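You operate a simulated robot arm through the tools that you are given. There is no shell and no other tool. Be economical: measure what you need, move in short steps, check, and stop when the job is done.

You run a simulated robot arm. Do the job below in one go: nothing can be reset, and whatever is moved stays where it is left.

Task
Put things in order on the square table top. At the end: the red pad is on the green coaster; the yellow cartridge stands where the blue cassette stood; the purple pad stands where the yellow cartridge stood; the blue cassette stands where the red pad stood; the cream lantern stands where the purple pad stood; whatever was shut is shut again. Leave all else as you found it, and nothing knocked over.

The check looks at the end state, three seconds after you hand in, the way a careful person would. Anything else that was tipped, shoved, dropped, spilled or broken makes it a failure.

Robot
A 6-joint arm with a two-finger parallel gripper, fixed in place. Base frame: the origin is at the foot of the arm, x ahead of it, y to its left, z up; the work surface is at about z = 0. Units: mm, degrees, N and s.
With the tool pointing down near the work surface it reaches from about 140 to 580 mm from the base axis. Its first joint turns from -66.0 to 66.0 degrees. Payload 2.1 kg.
The TCP is the grasp point between the finger pads, 30 mm short of the fingertips. In the tool frame z runs along the fingers and y along their closing line. Largest opening 94 mm; finger width 28, thickness 10; the body of the gripper, 50 by 96 mm, starts 55 mm behind the TCP.
Orientation is told as [roll, pitch, yaw] about the base's x, y, z axes, in that order, counted from this pose: with the fingers straight down and closing along the base's y, the tool's x points along the base's -x, its y along +y and its z along -z.

Tools
- The arm moves only by the tool servo_tool. Its argument "increments" is a list of rows, each an object (a shift or turn left out is 0, a gripper value left out holds the last) with "travel": the shift along the base's x, y, z in mm, a list of three; "rotation": the turn, a rotation vector about the base's x, y, z in rad, a list of three; "hand": the opening, from 0 (shut) to 1 (fully open). In form: [{"travel": [dx, dy, dz], "rotation": [wx, wy, wz], "hand": hand}, ...]. A call has 1 to 12 rows; each row shifts and turns the commanded pose from where the row before left it. Each row takes 0.2 s and may step no farther than 50 mm and 8.6 degrees from the row before; otherwise, or with a gripper value out of range, the whole call is refused. Where a pose cannot be reached the arm comes as near as it can. A force on the tool above 40 N (or 10 N above the force at the start of the call, whichever is more), or a blocked arm, ends the call early, and 0.2 s more pass. The fingers move at their own pace (about 72 mm/s each) and stop on an object; they squeeze with about 36 N. The grip force told is the motor's: it shows also when the fingers shut on nothing. Time passes only in rows, and 0.2 s behind the last, so rows that do not move let the fingers close. It gives the time, the measured TCP pose, the force on the tool (base axes), the opening and the grip force at its end, in the units of the frame above (readings bear some noise), with the torque about the TCP (base axes, N m) and any sound that the robot's microphone picked up.
- Cameras (640 x 400 px; columns grow to the right, rows downward): "scene" is fixed at [42.4, -376.4, 483.2]; the picture's right is [0.87, -0.50, 0.00], its down [-0.31, -0.54, -0.79] and it looks along [0.39, 0.68, -0.62] (base axes); focal length 255 px, centre (320, 200). "wrist" rides on the gripper at [76, 14, -103] in the tool frame; the picture's right is [-0.18, 0.98, 0.00], its down [-0.75, -0.14, -0.64] and it looks along [-0.63, -0.12, 0.77] (tool axes); focal length 243 px, centre (320, 200). There is no depth. A picture from a camera that has moved, and an enlarged one, comes with that camera's place and axes in the base frame and with its lens. The place of the scene camera against the robot may be out by one fixed shift of up to 12 mm in any direction.
- grab_frame(camera): a new picture of that camera. It takes no simulated time.
- close_up(camera, box): a new picture of the part [left, top, right, bottom] of that camera's present view, enlarged. It takes no simulated time.
- close_job(): hands the job in; it is judged then, once.

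Work in short steps. Places have to be worked out from the pictures, the camera data and where the tool is seen: move nearer, look again, correct. Check each grasp and each placing, and mend what went wrong. You have 120 turns and 76 pictures in all, those below and enlarged ones among them. Open the gripper and draw the arm clear of the work before you hand the job in, unless the task says otherwise; then end with one line.

The tools are called after ">>>" by a JSON object that holds its "op" and its "data". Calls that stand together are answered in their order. servo_tool: Moves the arm, as the interface text tells. Its arguments: {"type":"object","properties":{"increments":{"type":"array","items":{"type":"object","properties":{"travel":{"type":"array","items":{"type":"number"}},"rotation":{"type":"array","items":{"type":"number"}},"hand":{"type":"number"}}}}},"required":["increments"]} The other tools are called the same way: grab_frame (camera) takes a picture; close_up (camera, box) takes an enlarged picture of a part of a camera's view; close_job () hands the job in.

At the start:

```text
time: 0.0
tool_pos: [345.2, -105.5, 326.2]
orientation: [0.0, -0.2, 0.0]
ft_force: [-0.9, 0.5, 0.2]
wrist_torque: [0.02, 0.01, -0.02]
opening: 94.0
grip_force: 0.1
```

scene: 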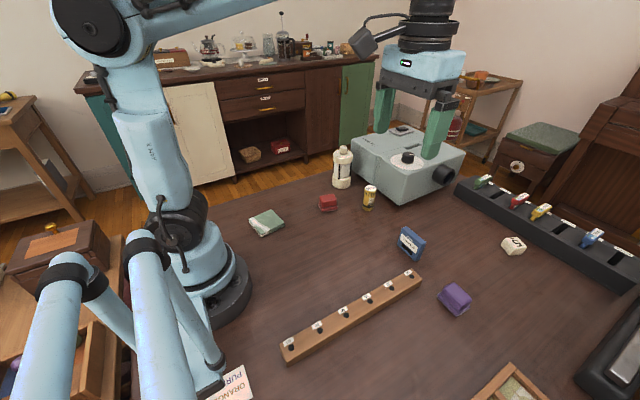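
wrist: 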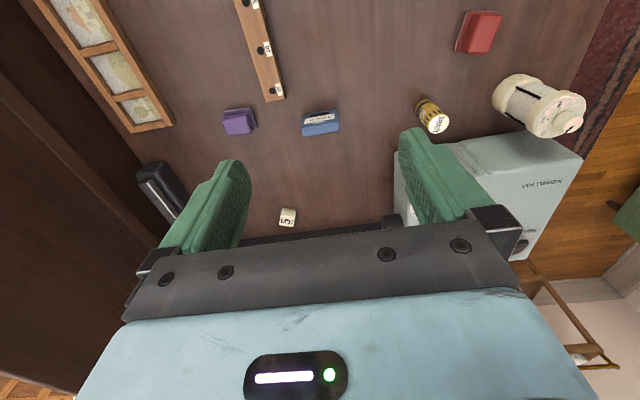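

I start by enlarging the scene view to identify each object.

>>> {"op": "close_up", "data": {"camera": "scene", "box": [220, 130, 480, 292]}}

>>> {"op": "close_up", "data": {"camera": "scene", "box": [400, 160, 640, 310]}}

>>> {"op": "close_up", "data": {"camera": "wrist", "box": [200, 0, 600, 250]}}

```text
2.46 times, centred on (350, 211) of scene
camera zoom: at [42.4, -376.4, 483.2], right [0.87, -0.5, 0.0], down [-0.31, -0.54, -0.79], along [0.39, 0.68, -0.62], focal length 629 px, centre (246, 173)
```

zoom: 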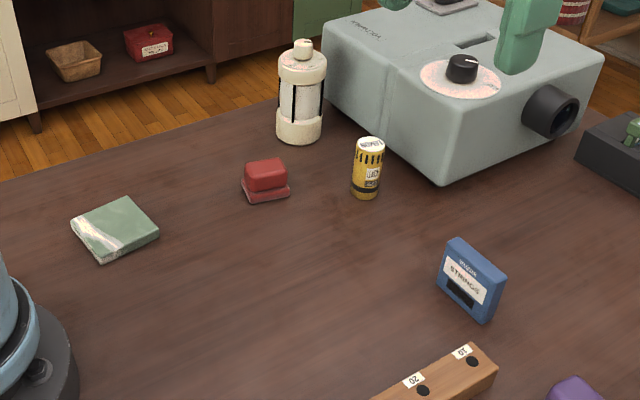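

```text
2.67 times, centred on (520, 235) of scene
camera zoom: at [42.4, -376.4, 483.2], right [0.87, -0.5, 0.0], down [-0.31, -0.54, -0.79], along [0.39, 0.68, -0.62], focal length 681 px, centre (-213, 107)
```

zoom: 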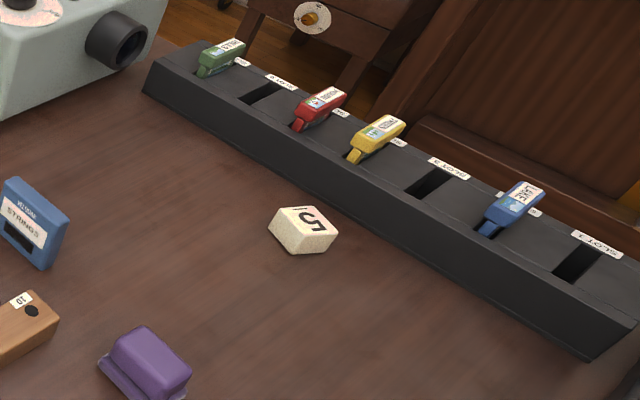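

```text
1.60 times, centred on (400, 125) of wrist
camera zoom: at [268.7, -90.6, 428.5], right [0.18, 0.98, 0.0], down [0.75, -0.14, 0.64], along [0.63, -0.12, -0.77], focal length 388 px, centre (192, 320)
```

zoom: 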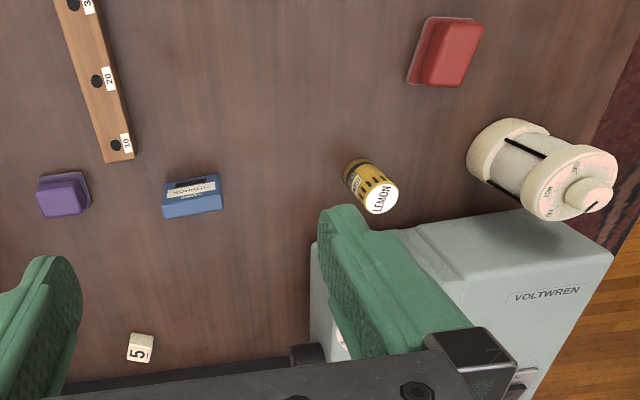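

The yellow LEMON cylinder, blue STRINGS cassette, red and purple pads, cream lantern and green square are all on the table. I move the arm left and back to see the coaster, red pad, lantern and yellow cylinder with the wrist camera.

>>> {"op": "servo_tool", "data": {"increments": [{"travel": [-29, 37, 0]}, {"travel": [-29, 37, 0]}, {"travel": [-29, 37, 0]}, {"travel": [-29, 37, 0]}, {"travel": [-29, 37, 0]}, {}]}}

>>> {"op": "grab_frame", "data": {"camera": "wrist"}}

>>> {"op": "close_up", "data": {"camera": "scene", "box": [160, 260, 640, 400]}}

```text
time: 1.4
tool_pos: [198.8, 80.0, 325.5]
orientation: [-0.1, -0.2, 0.0]
ft_force: [0.3, -0.1, 0.5]
wrist_torque: [0.03, 0.03, 0.0]
opening: 93.8
grip_force: 0.1
```

```text
70 pictures are left
camera wrist: at [122.1, 94.7, 428.9], right [0.18, 0.98, 0.0], down [0.75, -0.14, 0.64], along [0.63, -0.12, -0.76], focal length 243 px, centre (320, 200)
```

wrist: 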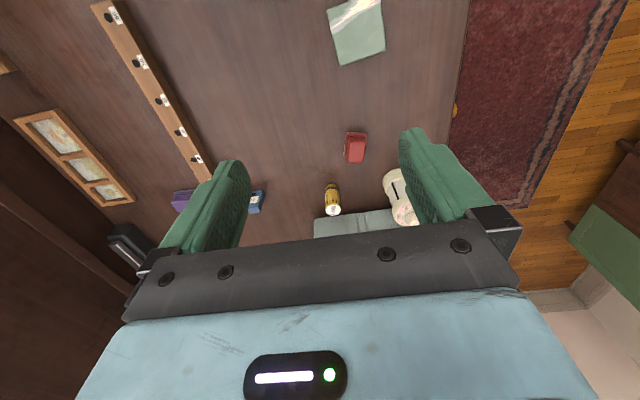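

```text
1.33 times, centred on (400, 330) of scene
camera zoom: at [42.4, -376.4, 483.2], right [0.87, -0.5, 0.0], down [-0.31, -0.54, -0.79], along [0.39, 0.68, -0.62], focal length 341 px, centre (213, 27)
```

zoom: 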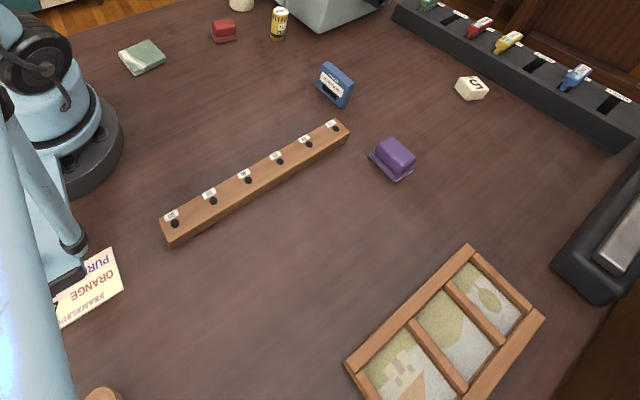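

The coaster is at the top of the view; I enlarge it and the group of red, yellow and lantern.

>>> {"op": "close_up", "data": {"camera": "wrist", "box": [300, 0, 460, 100]}}

>>> {"op": "close_up", "data": {"camera": "wrist", "box": [290, 115, 450, 245]}}

```text
4.00 times, centred on (380, 50) of wrist
camera zoom: at [122.1, 94.7, 428.9], right [0.18, 0.98, 0.0], down [0.75, -0.14, 0.64], along [0.63, -0.12, -0.76], focal length 970 px, centre (80, 800)
```

zoom: 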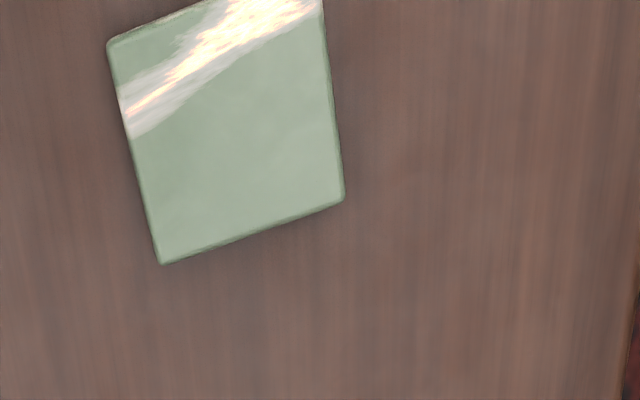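

```text
3.08 times, centred on (370, 180) of wrist
camera zoom: at [122.1, 94.7, 428.9], right [0.18, 0.98, 0.0], down [0.75, -0.14, 0.64], along [0.63, -0.12, -0.76], focal length 746 px, centre (166, 262)
```

zoom: 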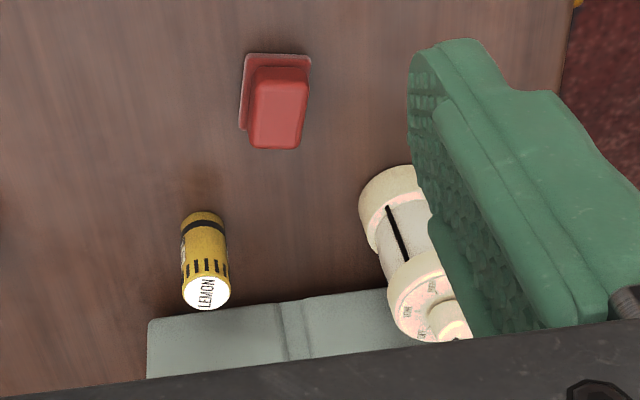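

The coaster is about 70 mm square centred near (170,140); the red pad is near (352,120), turned about −12°. I move above the red pad for a close look.

>>> {"op": "servo_tool", "data": {"increments": [{"travel": [30.6, 8, -35], "rotation": [0, 0, -0.042]}, {"travel": [30.6, 8, -35], "rotation": [0, 0, -0.042]}, {"travel": [30.6, 8, -35], "rotation": [0, 0, -0.042]}, {"travel": [30.6, 8, -35], "rotation": [0, 0, -0.042]}, {"travel": [30.6, 8, -35], "rotation": [0, 0, -0.042]}, {}]}}

>>> {"op": "grab_frame", "data": {"camera": "wrist"}}

```text
time: 2.8
tool_pos: [354.1, 120.4, 149.4]
orientation: [0.1, -0.2, -12.1]
ft_force: [0.4, -0.1, 1.1]
wrist_torque: [-0.01, -0.02, 0.02]
opening: 94.0
grip_force: 0.2
```

```text
66 pictures are left
camera wrist: at [280.9, 150.5, 252.9], right [0.39, 0.92, 0.0], down [0.71, -0.3, 0.64], along [0.59, -0.25, -0.77], focal length 243 px, centre (320, 200)
```

wrist: 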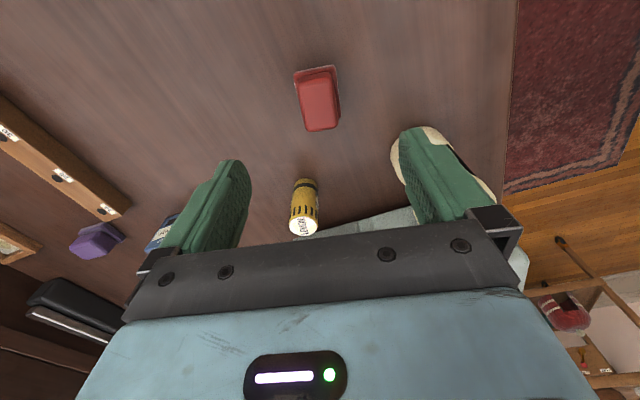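

Alignment looks right; I enlarge to refine the pad's centre.

>>> {"op": "close_up", "data": {"camera": "wrist", "box": [270, 50, 366, 140]}}

```text
4.44 times, centred on (318, 95) of wrist
camera zoom: at [280.9, 150.5, 252.9], right [0.39, 0.92, 0.0], down [0.71, -0.3, 0.64], along [0.59, -0.25, -0.77], focal length 1078 px, centre (329, 667)
```

zoom: 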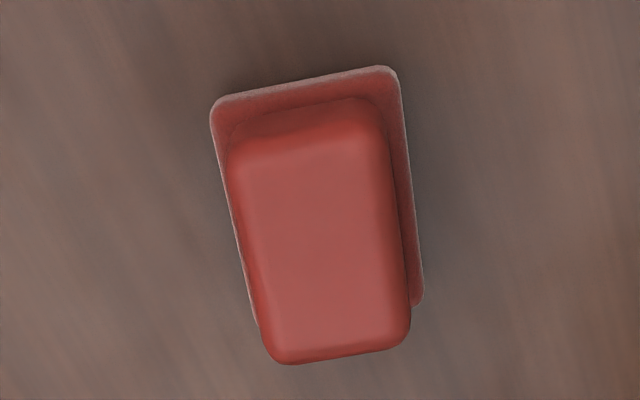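

Pad centre is (350,120), yaw −13°. I descend to z≈38 (tips above the flange) and close.

>>> {"op": "servo_tool", "data": {"increments": [{"travel": [-4, 0, -40], "rotation": [0, 0, -0.015]}, {"travel": [0, 0, -40]}, {"travel": [0, 0, -31]}, {}, {"hand": 0.25}, {"hand": 0}, {"hand": 0}, {"hand": 0}]}}

>>> {"op": "grab_frame", "data": {"camera": "wrist"}}

```text
time: 4.6
tool_pos: [349.2, 119.6, 39.2]
orientation: [0.0, -0.2, -12.9]
ft_force: [0.5, -0.4, -0.3]
wrist_torque: [0.03, 0.02, 0.0]
opening: 38.8
grip_force: 36.1
```

```text
64 pictures are left
camera wrist: at [276.9, 151.4, 142.2], right [0.4, 0.92, 0.0], down [0.7, -0.31, 0.64], along [0.59, -0.26, -0.76], focal length 243 px, centre (320, 200)
```

wrist: 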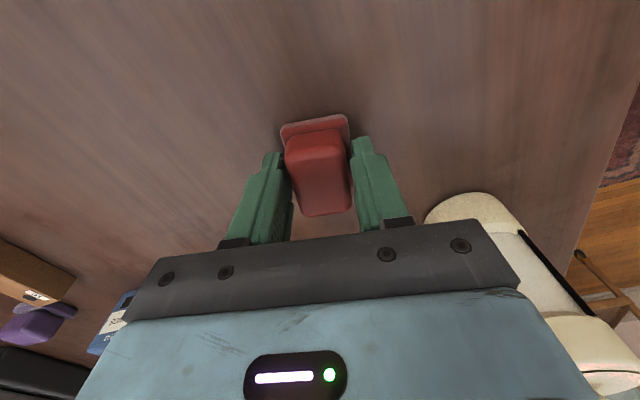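

Gripped at 38.8 mm. I lift and carry it over the coaster at (170,140), turning to match the coaster's edges.

>>> {"op": "servo_tool", "data": {"increments": [{"travel": [0, 0, 35]}, {"travel": [0, 0, 40]}, {"travel": [-36, 4, 0], "rotation": [0, 0, 0.072]}, {"travel": [-36, 4, 0], "rotation": [0, 0, 0.072]}, {"travel": [-36, 4, 0], "rotation": [0, 0, 0.072]}, {"travel": [-36, 4, 0], "rotation": [0, 0, 0.072]}, {"travel": [-35, 4, 0], "rotation": [0, 0, 0.072]}, {}]}}

>>> {"op": "grab_frame", "data": {"camera": "wrist"}}

>>> {"op": "close_up", "data": {"camera": "scene", "box": [200, 130, 400, 255]}}

```text
time: 6.4
tool_pos: [169.3, 139.4, 115.3]
orientation: [0.0, -0.2, 7.7]
ft_force: [-0.1, 0.1, 0.3]
wrist_torque: [-0.05, -0.04, -0.01]
opening: 38.5
grip_force: 35.9
```

```text
63 pictures are left
camera wrist: at [92.2, 143.5, 217.5], right [0.05, 1.0, 0.0], down [0.76, -0.04, 0.64], along [0.64, -0.03, -0.76], focal length 243 px, centre (320, 200)
```

wrist: 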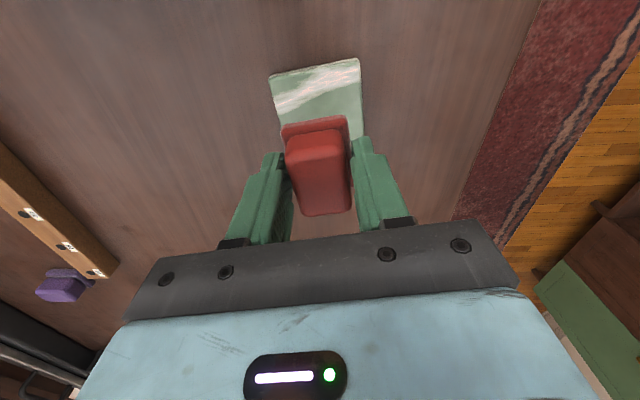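

```text
3.20 times, centred on (300, 192) of scene
camera zoom: at [42.4, -376.4, 483.2], right [0.87, -0.5, 0.0], down [-0.31, -0.54, -0.79], along [0.39, 0.68, -0.62], focal length 817 px, centre (384, 224)
```

zoom: 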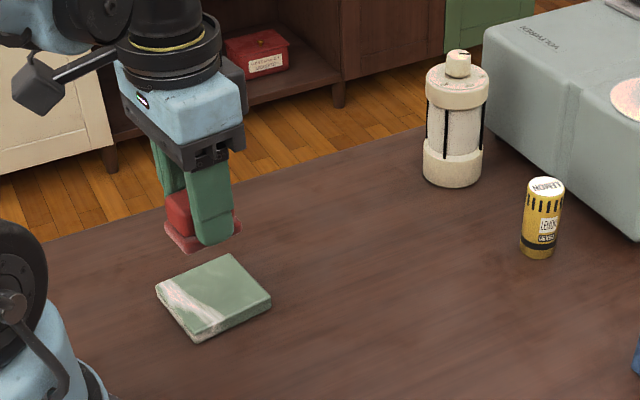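

The coaster centre checks at about (168.5,140.5). I lower to just above it, then step down for contact.

>>> {"op": "servo_tool", "data": {"increments": [{"travel": [-1, 1, -35]}, {"travel": [0, 0, -22]}, {}, {"travel": [0, 0, -3]}, {"travel": [0, 0, -2]}, {"travel": [0, 0, -1.5]}, {}]}}

>>> {"op": "close_up", "data": {"camera": "scene", "box": [220, 160, 340, 235]}}

```text
time: 7.6
tool_pos: [168.8, 139.9, 52.9]
orientation: [-0.1, 0.0, 7.8]
ft_force: [-3.1, -2.8, 24.5]
wrist_torque: [0.01, -0.09, -0.01]
opening: 38.8
grip_force: 36.1
stopped in row 5: the force on the tool passed its limit (the readings are from after the stop); the commanded pose is now the measured one
```

```text
5.33 times, centred on (280, 198) of scene
camera zoom: at [42.3, -376.4, 483.2], right [0.87, -0.5, 0.0], down [-0.31, -0.54, -0.79], along [0.39, 0.68, -0.62], focal length 1362 px, centre (533, 213)
```

zoom: 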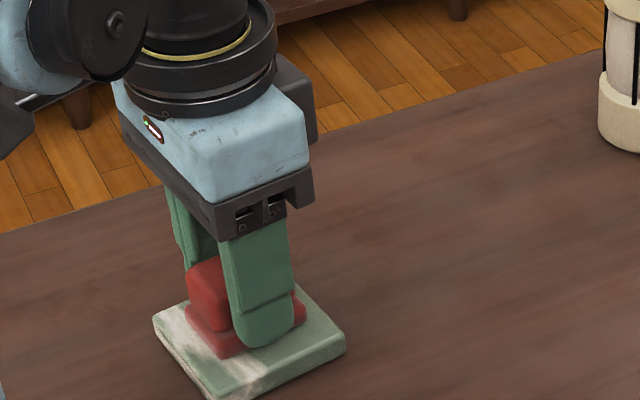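

Contact at z≈53, so the pad is on the coaster. I release and rise.

>>> {"op": "servo_tool", "data": {"increments": [{"travel": [0, 0, 0.7]}, {"hand": 0.6}, {"hand": 0.7}, {}, {"travel": [0, 0, 40]}, {"travel": [0, 0, 50]}, {"travel": [0, 0, 30], "hand": 1}, {}]}}

>>> {"op": "grab_frame", "data": {"camera": "wrist"}}

>>> {"op": "close_up", "data": {"camera": "scene", "box": [220, 160, 340, 235]}}

```text
time: 9.4
tool_pos: [167.5, 141.3, 172.8]
orientation: [-0.1, 0.0, 7.7]
ft_force: [0.6, 0.3, -0.9]
wrist_torque: [0.02, 0.02, -0.01]
opening: 93.9
grip_force: 0.0
```

```text
60 pictures are left
camera wrist: at [89.7, 145.2, 277.0], right [0.05, 1.0, 0.0], down [0.77, -0.04, 0.64], along [0.64, -0.03, -0.77], focal length 243 px, centre (320, 200)
```

wrist: 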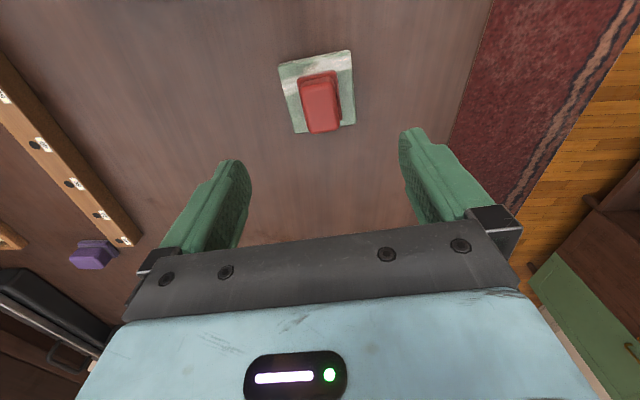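

```text
5.33 times, centred on (280, 198) of scene
camera zoom: at [42.4, -376.4, 483.2], right [0.87, -0.5, 0.0], down [-0.31, -0.54, -0.79], along [0.39, 0.68, -0.62], focal length 1362 px, centre (533, 213)
```

zoom: 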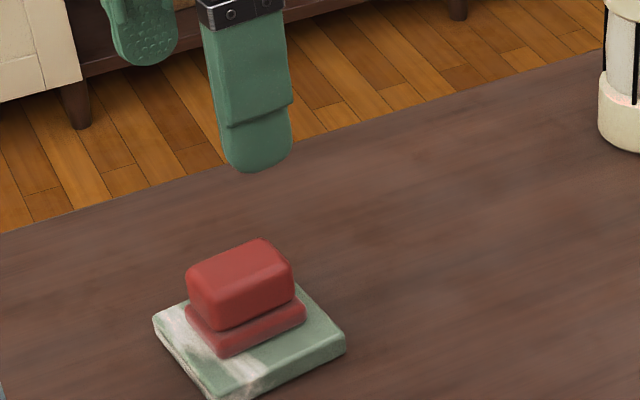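

Red pad sits on the coaster. Next the blue cassette: I move above about (425,−120) at z≈200 to look.

>>> {"op": "servo_tool", "data": {"increments": [{"travel": [32, -32.5, 4], "rotation": [0, 0, -0.017]}, {"travel": [32, -32.5, 4], "rotation": [0, 0, -0.017]}, {"travel": [32, -32.5, 4], "rotation": [0, 0, -0.017]}, {"travel": [32, -32.5, 4], "rotation": [0, 0, -0.017]}, {"travel": [32, -32.5, 4], "rotation": [0, 0, -0.017]}, {"travel": [32, -32.5, 4], "rotation": [0, 0, -0.017]}, {"travel": [32, -32.5, 4], "rotation": [0, 0, -0.017]}, {"travel": [32, -32.5, 4], "rotation": [0, 0, -0.017]}, {}]}}

>>> {"op": "grab_frame", "data": {"camera": "wrist"}}

```text
time: 11.4
tool_pos: [423.6, -119.6, 206.6]
orientation: [-0.1, 0.1, 0.0]
ft_force: [-0.1, 0.4, -0.8]
wrist_torque: [0.02, 0.0, 0.04]
opening: 94.4
grip_force: 0.0
```

```text
58 pictures are left
camera wrist: at [347.9, -105.5, 309.0], right [0.18, 0.98, 0.0], down [0.75, -0.14, 0.64], along [0.63, -0.12, -0.77], focal length 243 px, centre (320, 200)
```

wrist: 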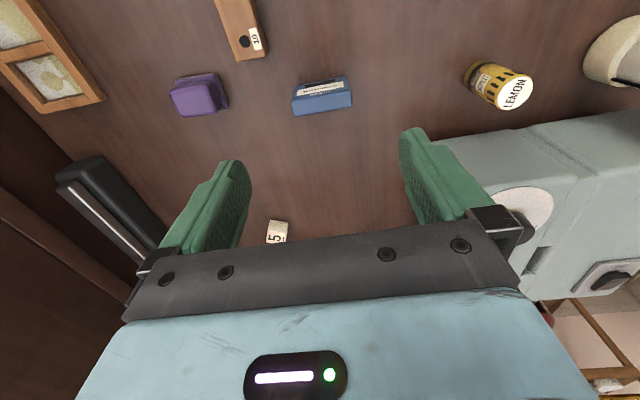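

>>> {"op": "close_up", "data": {"camera": "wrist", "box": [274, 60, 370, 120]}}

>>> {"op": "close_up", "data": {"camera": "wrist", "box": [150, 50, 246, 130]}}

>>> {"op": "close_up", "data": {"camera": "wrist", "box": [440, 30, 600, 150]}}

```text
6.67 times, centred on (322, 90) of wrist
camera zoom: at [347.9, -105.5, 309.0], right [0.18, 0.98, 0.0], down [0.75, -0.14, 0.64], along [0.63, -0.12, -0.77], focal length 1618 px, centre (307, 933)
```

zoom: 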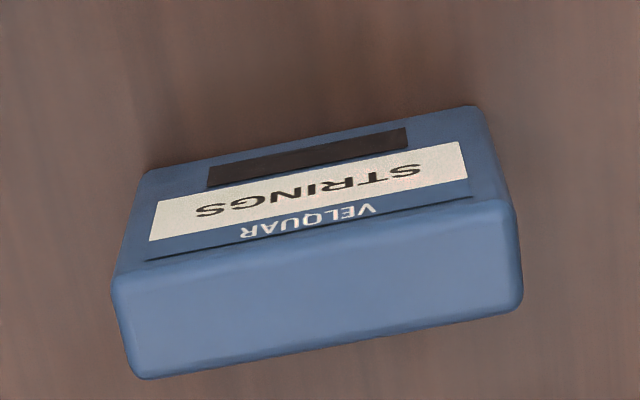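

```text
5.00 times, centred on (198, 90) of wrist
camera zoom: at [347.9, -105.5, 309.0], right [0.18, 0.98, 0.0], down [0.75, -0.14, 0.64], along [0.63, -0.12, -0.77], focal length 1213 px, centre (930, 750)
```

zoom: 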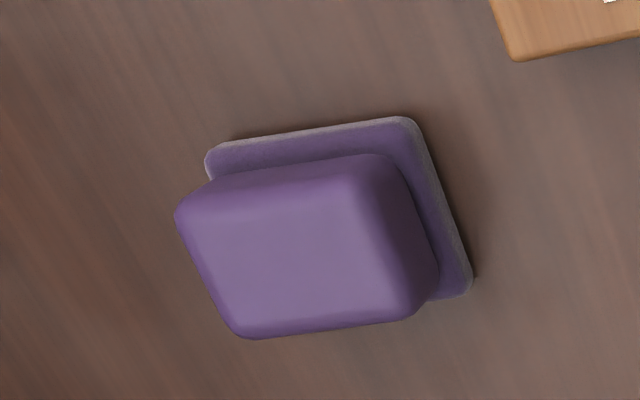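

```text
3.33 times, centred on (520, 90) of wrist
camera zoom: at [347.9, -105.5, 309.0], right [0.18, 0.98, 0.0], down [0.75, -0.14, 0.64], along [0.63, -0.12, -0.77], focal length 809 px, centre (-347, 567)
```

zoom: 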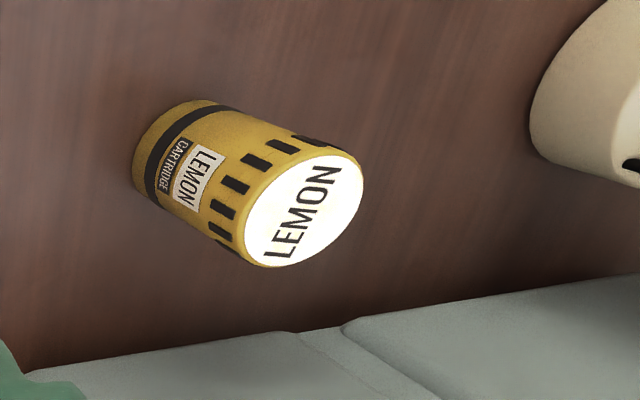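

Cassette: centred about (431,−120.5), aligned with the base axes, ~59 wide, ~16 thick. Purple and the cartridge are also visible for later. I descend and look before closing.

>>> {"op": "servo_tool", "data": {"increments": [{"travel": [7.4, -0.9, -30]}, {"travel": [0, 0, -40]}, {"travel": [0, 0, -20]}, {}]}}

>>> {"op": "grab_frame", "data": {"camera": "wrist"}}

```text
time: 12.4
tool_pos: [432.5, -120.9, 115.1]
orientation: [0.0, -0.1, -0.1]
ft_force: [-0.2, -0.8, -0.2]
wrist_torque: [0.0, 0.01, 0.02]
opening: 94.2
grip_force: 0.0
```

```text
54 pictures are left
camera wrist: at [355.5, -105.4, 218.8], right [0.18, 0.98, 0.0], down [0.75, -0.14, 0.64], along [0.63, -0.12, -0.77], focal length 243 px, centre (320, 200)
```

wrist: 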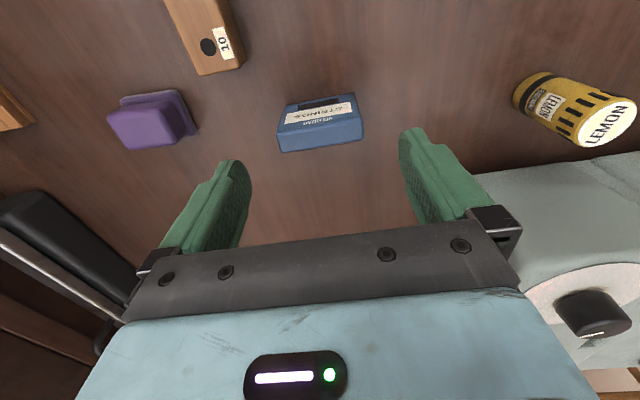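

Centre still reads (432,−120). I descend to z≈38 and close.

>>> {"op": "servo_tool", "data": {"increments": [{"travel": [0, 0.5, -40]}, {"travel": [0, 0, -37]}, {}, {"hand": 0.5}, {"hand": 0}, {"hand": 0}, {"hand": 0}]}}

>>> {"op": "grab_frame", "data": {"camera": "wrist"}}

```text
time: 14.0
tool_pos: [431.5, -120.3, 39.4]
orientation: [-0.1, 0.0, 0.0]
ft_force: [-0.2, -0.4, 0.2]
wrist_torque: [0.01, -0.02, 0.02]
opening: 61.3
grip_force: 36.2
```

```text
53 pictures are left
camera wrist: at [356.1, -104.4, 142.6], right [0.18, 0.98, 0.0], down [0.75, -0.14, 0.64], along [0.63, -0.12, -0.77], focal length 243 px, centre (320, 200)
```

wrist: 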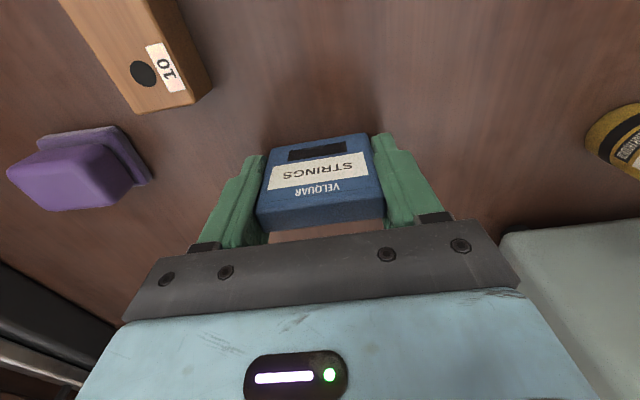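

Held at 61.3 mm. I lift and carry it to the red pad's old place (350,120).

>>> {"op": "servo_tool", "data": {"increments": [{"travel": [0, 0, 35]}, {"travel": [0, 0, 45]}, {"travel": [-13.6, 40, 0]}, {"travel": [-13.6, 40, 0]}, {"travel": [-13.6, 40, 0]}, {"travel": [-13.6, 40, 0]}, {"travel": [-13.6, 40, 0]}, {"travel": [-13.6, 40, 0]}, {}]}}

>>> {"op": "grab_frame", "data": {"camera": "scene"}}

```text
time: 16.0
tool_pos: [349.7, 120.3, 118.7]
orientation: [-0.1, 0.1, 0.1]
ft_force: [-0.8, -0.3, -1.4]
wrist_torque: [-0.02, 0.01, 0.01]
opening: 61.5
grip_force: 35.8
```

```text
52 pictures are left
```

scene: 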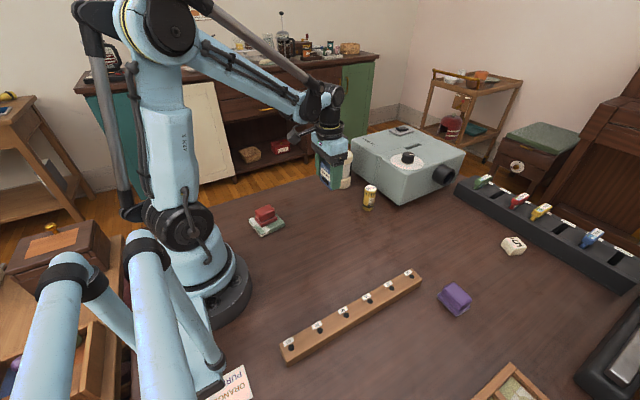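

Clear space below; I lower to just above the earlier grip height and step to contact.

>>> {"op": "servo_tool", "data": {"increments": [{"travel": [0, 0, -40]}, {"travel": [0, 0, -34]}, {}, {"travel": [0, 0, -2]}, {"travel": [0, 0, -1.5]}, {"travel": [0, 0, -1]}, {}]}}

```text
time: 17.6
tool_pos: [349.5, 121.4, 41.3]
orientation: [0.0, 0.1, 0.0]
ft_force: [0.4, -0.3, -0.7]
wrist_torque: [0.0, -0.06, 0.02]
opening: 61.7
grip_force: 36.5
```

No contact yet; a few more 1 mm steps.

>>> {"op": "servo_tool", "data": {"increments": [{"travel": [0, 0, -0.8]}, {"travel": [0, 0, -0.8]}, {}]}}

```text
time: 18.4
tool_pos: [350.8, 120.5, 38.7]
orientation: [0.0, 0.0, 0.1]
ft_force: [-0.4, 1.1, 3.8]
wrist_torque: [0.11, -0.02, 0.01]
opening: 61.5
grip_force: 35.6
```

Light contact (3.8 N). Release and rise.

>>> {"op": "servo_tool", "data": {"increments": [{"hand": 0.75}, {"hand": 0.85}, {}, {"travel": [0, 0, 40]}, {"travel": [0, 0, 50]}, {"travel": [0, 0, 50], "hand": 1}, {}]}}

>>> {"op": "grab_frame", "data": {"camera": "wrist"}}

```text
time: 20.0
tool_pos: [350.1, 120.7, 178.3]
orientation: [-0.2, 0.1, 0.1]
ft_force: [-0.2, -0.4, 0.7]
wrist_torque: [0.0, 0.03, -0.01]
opening: 94.0
grip_force: 0.0
```

```text
51 pictures are left
camera wrist: at [273.9, 135.4, 282.5], right [0.18, 0.98, 0.0], down [0.75, -0.14, 0.64], along [0.63, -0.12, -0.77], focal length 243 px, centre (320, 200)
```

wrist: 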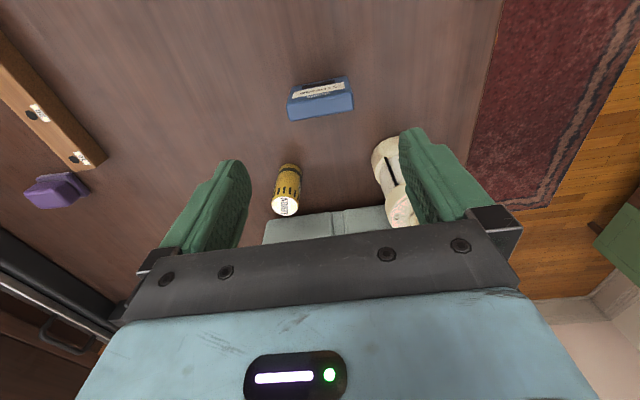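

Cassette stands upright at its new place. Next the yellow cartridge near (450,63): I move above it.

>>> {"op": "servo_tool", "data": {"increments": [{"travel": [33, -19, 0]}, {"travel": [33, -19, 0]}, {"travel": [33, -19, -10]}, {}]}}

>>> {"op": "grab_frame", "data": {"camera": "wrist"}}

>>> {"op": "close_up", "data": {"camera": "wrist", "box": [260, 50, 420, 150]}}

```text
time: 21.0
tool_pos: [449.2, 63.0, 169.0]
orientation: [-0.1, -0.1, 0.0]
ft_force: [0.8, -0.7, -0.7]
wrist_torque: [0.01, -0.02, -0.01]
opening: 93.9
grip_force: 0.0
```

```text
50 pictures are left
camera wrist: at [373.6, 76.9, 272.9], right [0.18, 0.98, 0.0], down [0.75, -0.14, 0.64], along [0.63, -0.12, -0.77], focal length 243 px, centre (320, 200)
```

wrist: 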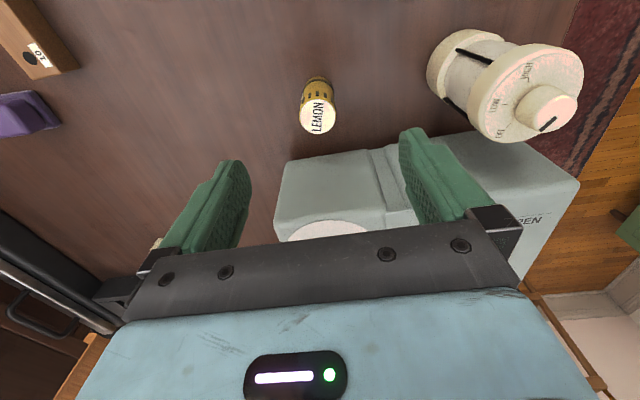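

```text
4.00 times, centred on (340, 100) of wrist
camera zoom: at [373.6, 76.9, 272.9], right [0.18, 0.98, 0.0], down [0.75, -0.14, 0.64], along [0.63, -0.12, -0.77], focal length 970 px, centre (240, 600)
```

zoom: 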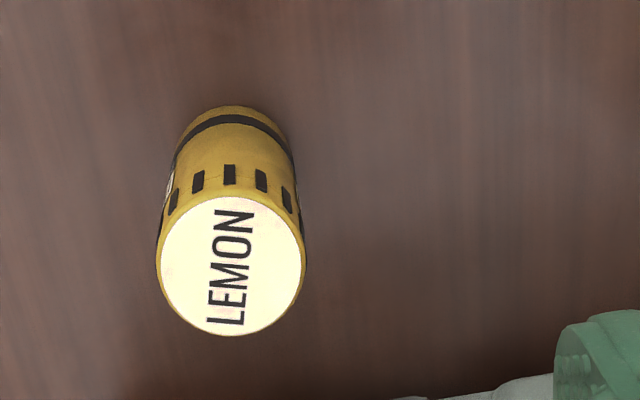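

Cartridge centre is about (450.5,62), diameter ~32, height ~60. I descend to z≈40 and grip.

>>> {"op": "servo_tool", "data": {"increments": [{"travel": [1.3, -1, -45]}, {"travel": [0, 0, -45]}, {"travel": [0, 0, -39]}, {}, {"hand": 0.5}, {"hand": 0.2}, {"hand": 0}, {"hand": 0}, {"hand": 0}]}}

>>> {"op": "grab_frame", "data": {"camera": "wrist"}}

```text
time: 23.0
tool_pos: [450.0, 60.3, 39.6]
orientation: [-0.2, 0.0, 0.0]
ft_force: [0.8, 0.5, 0.1]
wrist_torque: [0.05, 0.0, 0.0]
opening: 30.8
grip_force: 36.0
```

```text
48 pictures are left
camera wrist: at [374.2, 76.3, 143.4], right [0.18, 0.98, 0.0], down [0.75, -0.14, 0.64], along [0.63, -0.12, -0.77], focal length 243 px, centre (320, 200)
```

wrist: 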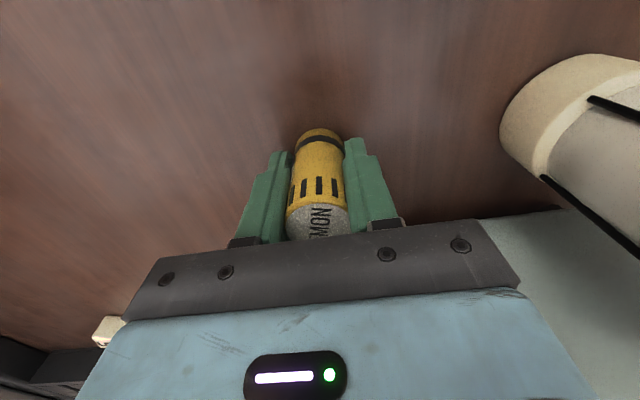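

Gripped (30.8 mm). I lift and carry to the cassette's old place (432,−120.3).

>>> {"op": "servo_tool", "data": {"increments": [{"travel": [0, 0, 35]}, {"travel": [0, 0, 35]}, {"travel": [-4.5, -45.3, 0]}, {"travel": [-4.5, -45.3, 0]}, {"travel": [-4.5, -45.3, 0]}, {"travel": [-4.5, -45.2, 0]}, {}, {"travel": [0, 0, -35]}, {"travel": [0, 0, -32]}, {}]}}

>>> {"op": "grab_frame", "data": {"camera": "wrist"}}

```text
time: 25.2
tool_pos: [432.5, -118.9, 43.0]
orientation: [0.0, 0.0, 0.1]
ft_force: [0.0, 0.0, -1.1]
wrist_torque: [-0.01, -0.03, 0.01]
opening: 30.6
grip_force: 36.1
```

```text
47 pictures are left
camera wrist: at [356.3, -103.9, 146.1], right [0.18, 0.98, 0.0], down [0.75, -0.14, 0.64], along [0.63, -0.12, -0.77], focal length 243 px, centre (320, 200)
```

wrist: 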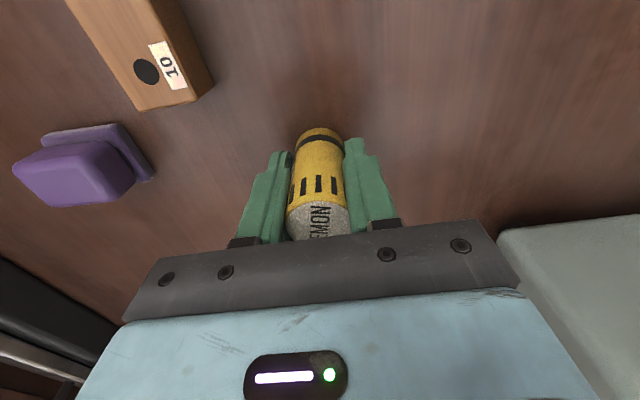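

In place; I step down to contact.

>>> {"op": "servo_tool", "data": {"increments": [{"travel": [0, -0.6, -1]}, {"travel": [0, 0, -1]}, {"travel": [0, 0, -0.8]}, {}]}}

```text
time: 26.2
tool_pos: [433.5, -119.7, 39.1]
orientation: [0.0, 0.1, 0.0]
ft_force: [-2.6, 0.9, 28.8]
wrist_torque: [0.03, 0.02, -0.09]
opening: 31.2
grip_force: 36.1
```

Firm contact; I back off a little, release and rise.

>>> {"op": "servo_tool", "data": {"increments": [{"travel": [0, 0, 0.7]}, {"hand": 0.5}, {"hand": 0.7}, {}, {"travel": [0, 0, 40]}, {"travel": [0, 0, 50]}, {"travel": [-15, -10, 40], "hand": 1}, {}]}}

>>> {"op": "grab_frame", "data": {"camera": "wrist"}}

```text
time: 28.0
tool_pos: [417.5, -130.0, 171.1]
orientation: [-0.1, 0.0, 0.1]
ft_force: [-0.2, 0.3, 0.6]
wrist_torque: [-0.02, -0.03, -0.01]
opening: 94.1
grip_force: 0.1
```

```text
46 pictures are left
camera wrist: at [340.9, -115.5, 274.4], right [0.18, 0.98, 0.0], down [0.75, -0.14, 0.64], along [0.63, -0.12, -0.77], focal length 243 px, centre (320, 200)
```

wrist: 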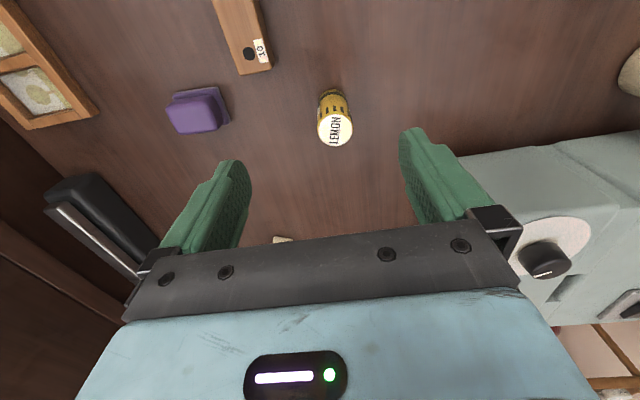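

Yellow stands at (433,−120). Purple pad is about (411,−260.5), long axis along y. I move over it and look.

>>> {"op": "servo_tool", "data": {"increments": [{"travel": [-2, -44, -10]}, {"travel": [-2, -44, -10]}, {"travel": [-2, -42.5, -10]}, {}]}}

>>> {"op": "grab_frame", "data": {"camera": "wrist"}}

>>> {"op": "close_up", "data": {"camera": "wrist", "box": [270, 70, 366, 150]}}

```text
time: 29.0
tool_pos: [411.4, -261.3, 140.6]
orientation: [-0.1, 0.0, 0.0]
ft_force: [0.9, -0.2, -0.5]
wrist_torque: [-0.01, 0.01, 0.03]
opening: 93.9
grip_force: 0.1
```

```text
45 pictures are left
camera wrist: at [334.9, -245.8, 244.1], right [0.18, 0.98, 0.0], down [0.75, -0.14, 0.64], along [0.63, -0.12, -0.77], focal length 243 px, centre (320, 200)
```

wrist: 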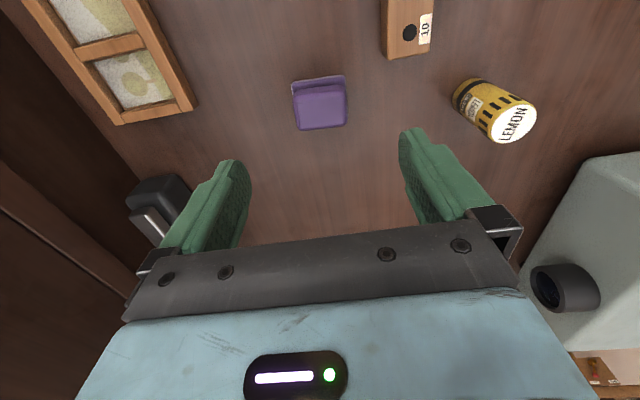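

```text
5.00 times, centred on (318, 110) of wrist
camera zoom: at [334.9, -245.8, 244.1], right [0.18, 0.98, 0.0], down [0.75, -0.14, 0.64], along [0.63, -0.12, -0.77], focal length 1213 px, centre (330, 650)
```

zoom: 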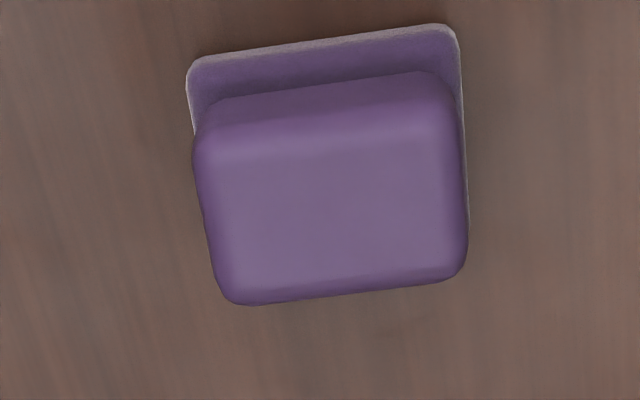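

Centre refined to (410.3,−259.7), yaw about −2°. I descend and grip across its length.

>>> {"op": "servo_tool", "data": {"increments": [{"travel": [-1, 1.6, -40], "rotation": [0, 0, -0.035]}, {"travel": [0, 0, -40]}, {"travel": [0, 0, -22]}, {}, {"hand": 0.5}, {"hand": 0.2}, {"hand": 0}, {"hand": 0}]}}

>>> {"op": "grab_frame", "data": {"camera": "wrist"}}

```text
time: 30.8
tool_pos: [410.4, -257.2, 40.6]
orientation: [-0.1, 0.0, -2.0]
ft_force: [0.2, -0.4, -0.2]
wrist_torque: [-0.01, 0.02, -0.01]
opening: 49.6
grip_force: 35.9
```

```text
43 pictures are left
camera wrist: at [334.9, -240.3, 142.4], right [0.22, 0.98, 0.0], down [0.75, -0.17, 0.64], along [0.63, -0.14, -0.77], focal length 243 px, centre (320, 200)
```

wrist: 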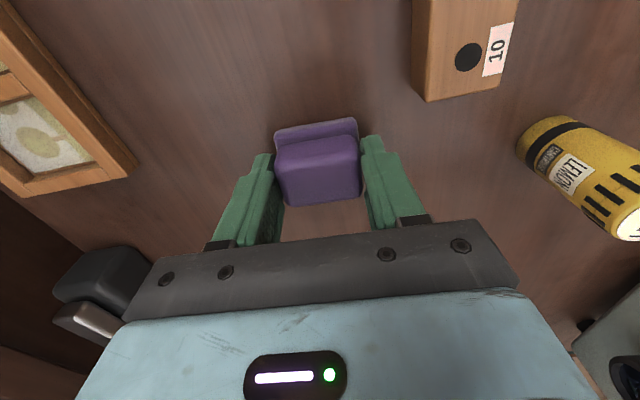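

Gripped (49.6 mm). I lift high enough to clear the cartridge and carry it to the cartridge's old place (450.5,61.5).

>>> {"op": "servo_tool", "data": {"increments": [{"travel": [0, 0, 40]}, {"travel": [0, 0, 40]}, {"travel": [0, 0, 40]}, {"travel": [5, 45.5, 0], "rotation": [0, 0, 0.007]}, {"travel": [5, 45.5, 0], "rotation": [0, 0, 0.007]}, {"travel": [5, 45.5, 0], "rotation": [0, 0, 0.007]}, {"travel": [6, 45.5, 0], "rotation": [0, 0, 0.007]}, {"travel": [6, 45.5, 0], "rotation": [0, 0, 0.007]}, {"travel": [6, 45.5, 0]}, {"travel": [7, 45.5, 0]}, {}]}}

>>> {"op": "grab_frame", "data": {"camera": "wrist"}}

```text
time: 33.2
tool_pos: [450.8, 61.3, 158.5]
orientation: [-0.1, 0.1, -0.1]
ft_force: [0.0, -0.1, -1.5]
wrist_torque: [-0.01, 0.0, 0.03]
opening: 49.9
grip_force: 35.7
```

```text
42 pictures are left
camera wrist: at [374.6, 75.4, 262.1], right [0.19, 0.98, 0.0], down [0.75, -0.14, 0.64], along [0.63, -0.12, -0.77], focal length 243 px, centre (320, 200)
```

wrist: 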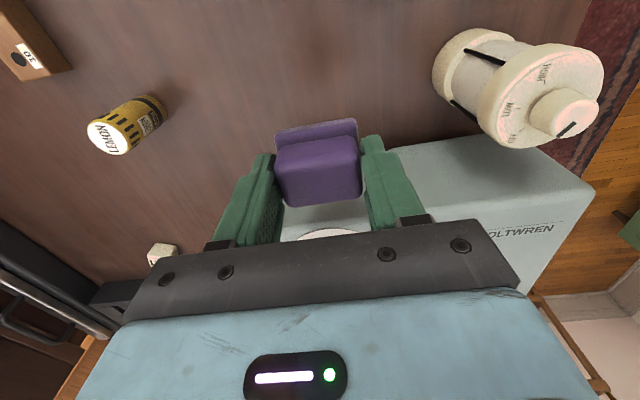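

I lower to just above the table and step to contact.

>>> {"op": "servo_tool", "data": {"increments": [{"travel": [0, 0, -45]}, {"travel": [0, 0, -45]}, {"travel": [0, 0, -25]}, {}, {"travel": [0, 0, -1.2]}, {"travel": [0, 0, -0.8]}, {}]}}

```text
time: 34.8
tool_pos: [449.6, 60.0, 41.4]
orientation: [-0.1, -0.1, 0.0]
ft_force: [-0.4, 0.1, -0.5]
wrist_torque: [-0.01, 0.0, 0.02]
opening: 49.3
grip_force: 36.4
```

>>> {"op": "servo_tool", "data": {"increments": [{"travel": [0, 0.5, -0.8]}, {"travel": [0, 0, -0.8]}, {}]}}

```text
time: 35.6
tool_pos: [451.5, 60.2, 41.0]
orientation: [-0.1, 0.0, 0.0]
ft_force: [0.7, 1.1, 0.0]
wrist_torque: [0.0, -0.01, 0.01]
opening: 49.5
grip_force: 36.0
```

Still no contact; continue down in small steps.

>>> {"op": "servo_tool", "data": {"increments": [{"travel": [0, 0, -0.8]}, {"travel": [0, 0, -0.7]}, {}]}}

```text
time: 36.4
tool_pos: [451.0, 60.1, 37.8]
orientation: [-0.1, 0.0, -0.1]
ft_force: [-0.5, -1.0, 8.7]
wrist_torque: [0.07, 0.02, 0.0]
opening: 49.7
grip_force: 36.4
```

Contact (8.7 N). Release, rise, and then look at the lantern.

>>> {"op": "servo_tool", "data": {"increments": [{"hand": 0.65}, {"hand": 0.8}, {}, {"travel": [0, 0, 40]}, {"travel": [0, 0, 45]}, {"travel": [-15, 20, 45], "hand": 1}, {"travel": [-25, 40, 15]}, {"travel": [-25, 40, 15]}, {"travel": [-15, 40, 15]}, {}]}}

>>> {"op": "grab_frame", "data": {"camera": "wrist"}}

>>> {"op": "close_up", "data": {"camera": "scene", "box": [310, 130, 410, 215]}}

```text
refused: row 6 steps farther than a row can; nothing moved
```

```text
41 pictures are left
camera wrist: at [374.5, 75.4, 142.1], right [0.18, 0.98, 0.0], down [0.75, -0.14, 0.64], along [0.63, -0.12, -0.77], focal length 243 px, centre (320, 200)
```

wrist: 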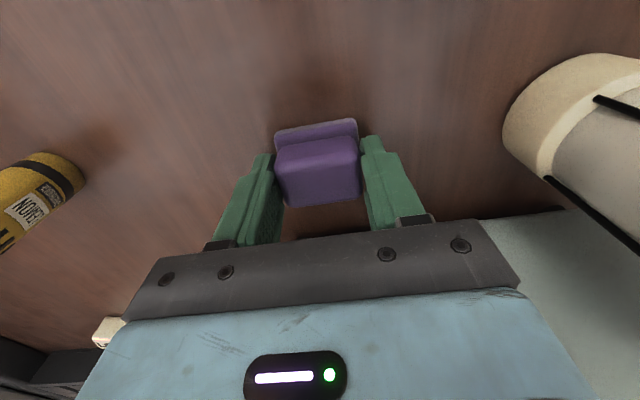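

```text
4.71 times, centred on (360, 172) of scene
camera zoom: at [42.3, -376.4, 483.2], right [0.87, -0.5, 0.0], down [-0.31, -0.54, -0.79], along [0.39, 0.68, -0.62], focal length 1202 px, centre (132, 329)
```

zoom: 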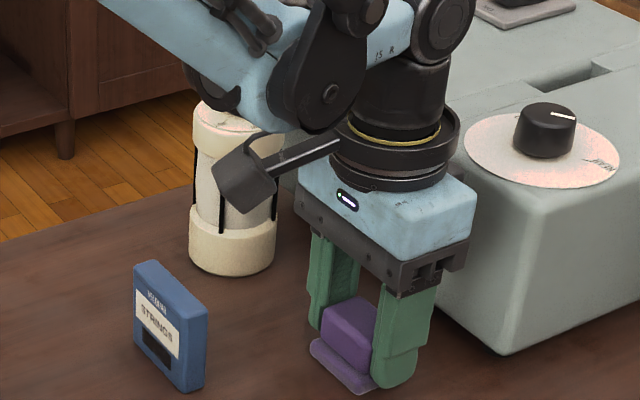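

One row was too long; same motion, split.

>>> {"op": "servo_tool", "data": {"increments": [{"hand": 0.65}, {"hand": 0.8}, {}, {"travel": [0, 0, 40]}, {"travel": [0, 0, 45]}, {"travel": [0, 0, 45], "hand": 1}, {"travel": [-30, 30, 15]}, {"travel": [-25, 40, 15]}, {"travel": [-15, 40, 15]}, {"travel": [-10, 30, 0]}, {}]}}

>>> {"op": "grab_frame", "data": {"camera": "wrist"}}

>>> {"op": "close_up", "data": {"camera": "scene", "box": [310, 130, 410, 215]}}

```text
time: 38.8
tool_pos: [369.6, 201.1, 213.1]
orientation: [0.0, 0.0, -0.1]
ft_force: [-0.3, 0.0, 0.2]
wrist_torque: [-0.02, 0.02, 0.03]
opening: 93.8
grip_force: 0.1
```

```text
39 pictures are left
camera wrist: at [294.1, 215.6, 317.0], right [0.19, 0.98, 0.0], down [0.75, -0.14, 0.64], along [0.63, -0.12, -0.77], focal length 243 px, centre (320, 200)
```

wrist: 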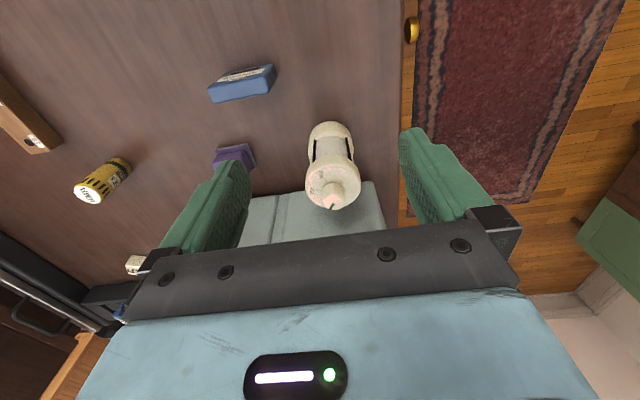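

```text
4.71 times, centred on (360, 172) of scene
camera zoom: at [42.4, -376.4, 483.2], right [0.87, -0.5, 0.0], down [-0.31, -0.54, -0.79], along [0.39, 0.68, -0.62], focal length 1202 px, centre (132, 329)
```

zoom: 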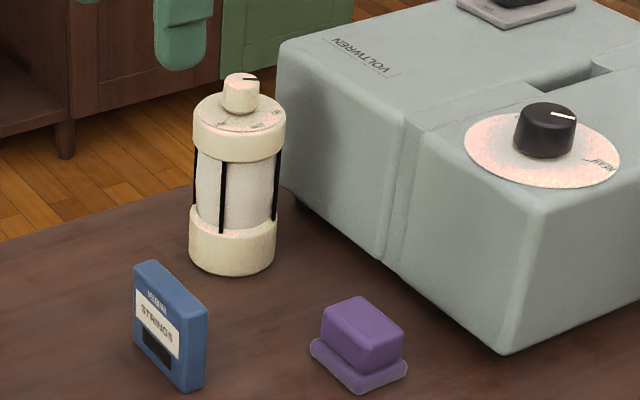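

The lantern is ~60 mm wide with a knob on top. I enlarge the wrist view to measure it.

>>> {"op": "close_up", "data": {"camera": "wrist", "box": [270, 110, 398, 220]}}

```text
3.64 times, centred on (334, 165) of wrist
camera zoom: at [294.1, 215.6, 317.0], right [0.19, 0.98, 0.0], down [0.75, -0.14, 0.64], along [0.63, -0.12, -0.77], focal length 882 px, centre (269, 327)
```

zoom: 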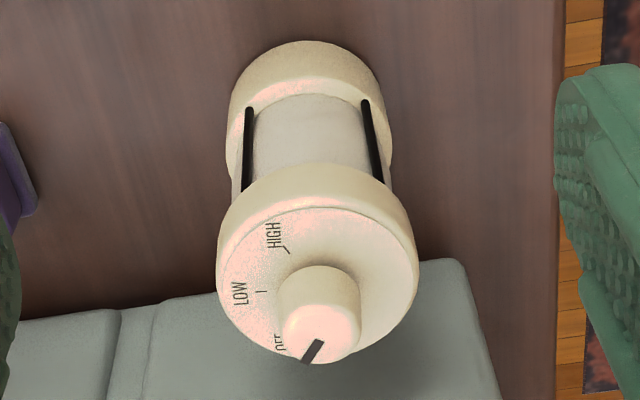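

Lantern centre ≈ (451,199.5), cap Ø59, cap top z≈108, knob to ≈128. I move over it and descend to z≈95 to grip the cap without touching the knob.

>>> {"op": "servo_tool", "data": {"increments": [{"travel": [40, -0.8, 0]}, {"travel": [41, -0.8, 0]}, {}, {"travel": [0, 0, -40]}, {}]}}

>>> {"op": "grab_frame", "data": {"camera": "wrist"}}

>>> {"op": "close_up", "data": {"camera": "scene", "box": [300, 80, 420, 215]}}

```text
time: 40.0
tool_pos: [452.0, 198.6, 172.6]
orientation: [-0.1, 0.0, 0.0]
ft_force: [-0.2, 0.6, 0.2]
wrist_torque: [0.0, -0.02, -0.03]
opening: 94.2
grip_force: 0.0
```

```text
36 pictures are left
camera wrist: at [375.7, 213.6, 275.4], right [0.18, 0.98, 0.0], down [0.75, -0.14, 0.64], along [0.63, -0.12, -0.77], focal length 243 px, centre (320, 200)
```

wrist: 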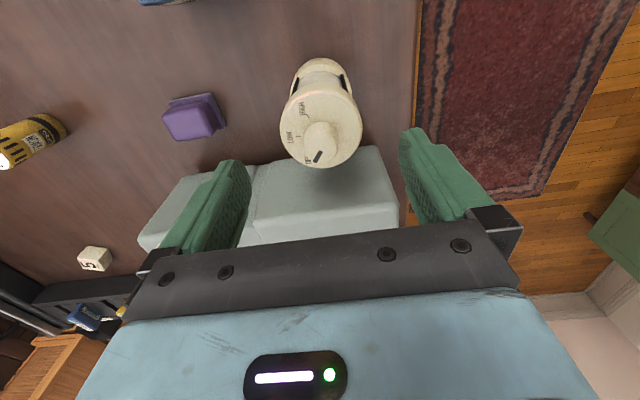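

```text
2.96 times, centred on (360, 148) of scene
camera zoom: at [42.4, -376.4, 483.2], right [0.87, -0.5, 0.0], down [-0.31, -0.54, -0.79], along [0.39, 0.68, -0.62], focal length 757 px, centre (202, 356)
```

zoom: 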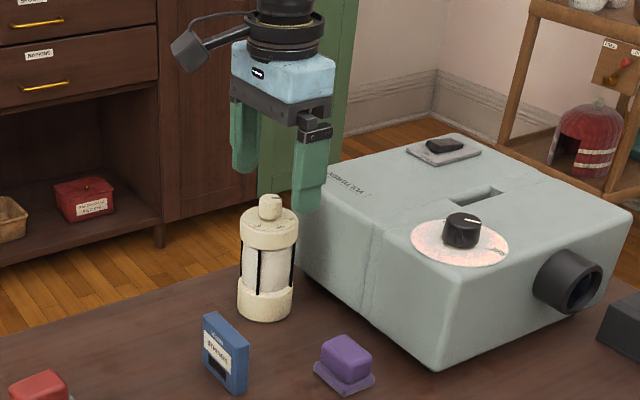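

I check the cap centre with an enlarged view before descending farther.

>>> {"op": "close_up", "data": {"camera": "wrist", "box": [256, 50, 384, 180]}}

```text
3.08 times, centred on (320, 115) of wrist
camera zoom: at [375.7, 213.6, 275.4], right [0.18, 0.98, 0.0], down [0.75, -0.14, 0.64], along [0.63, -0.12, -0.77], focal length 746 px, centre (320, 462)
```

zoom: 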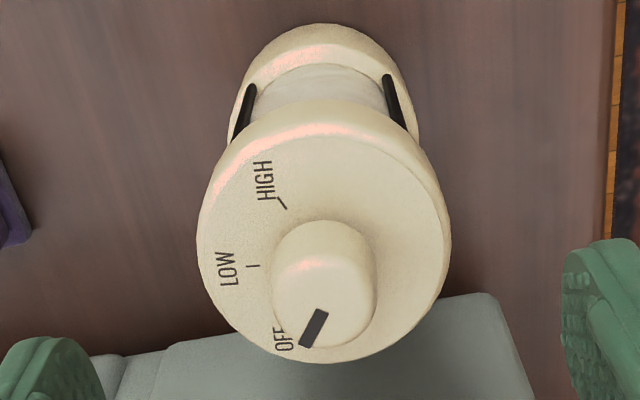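

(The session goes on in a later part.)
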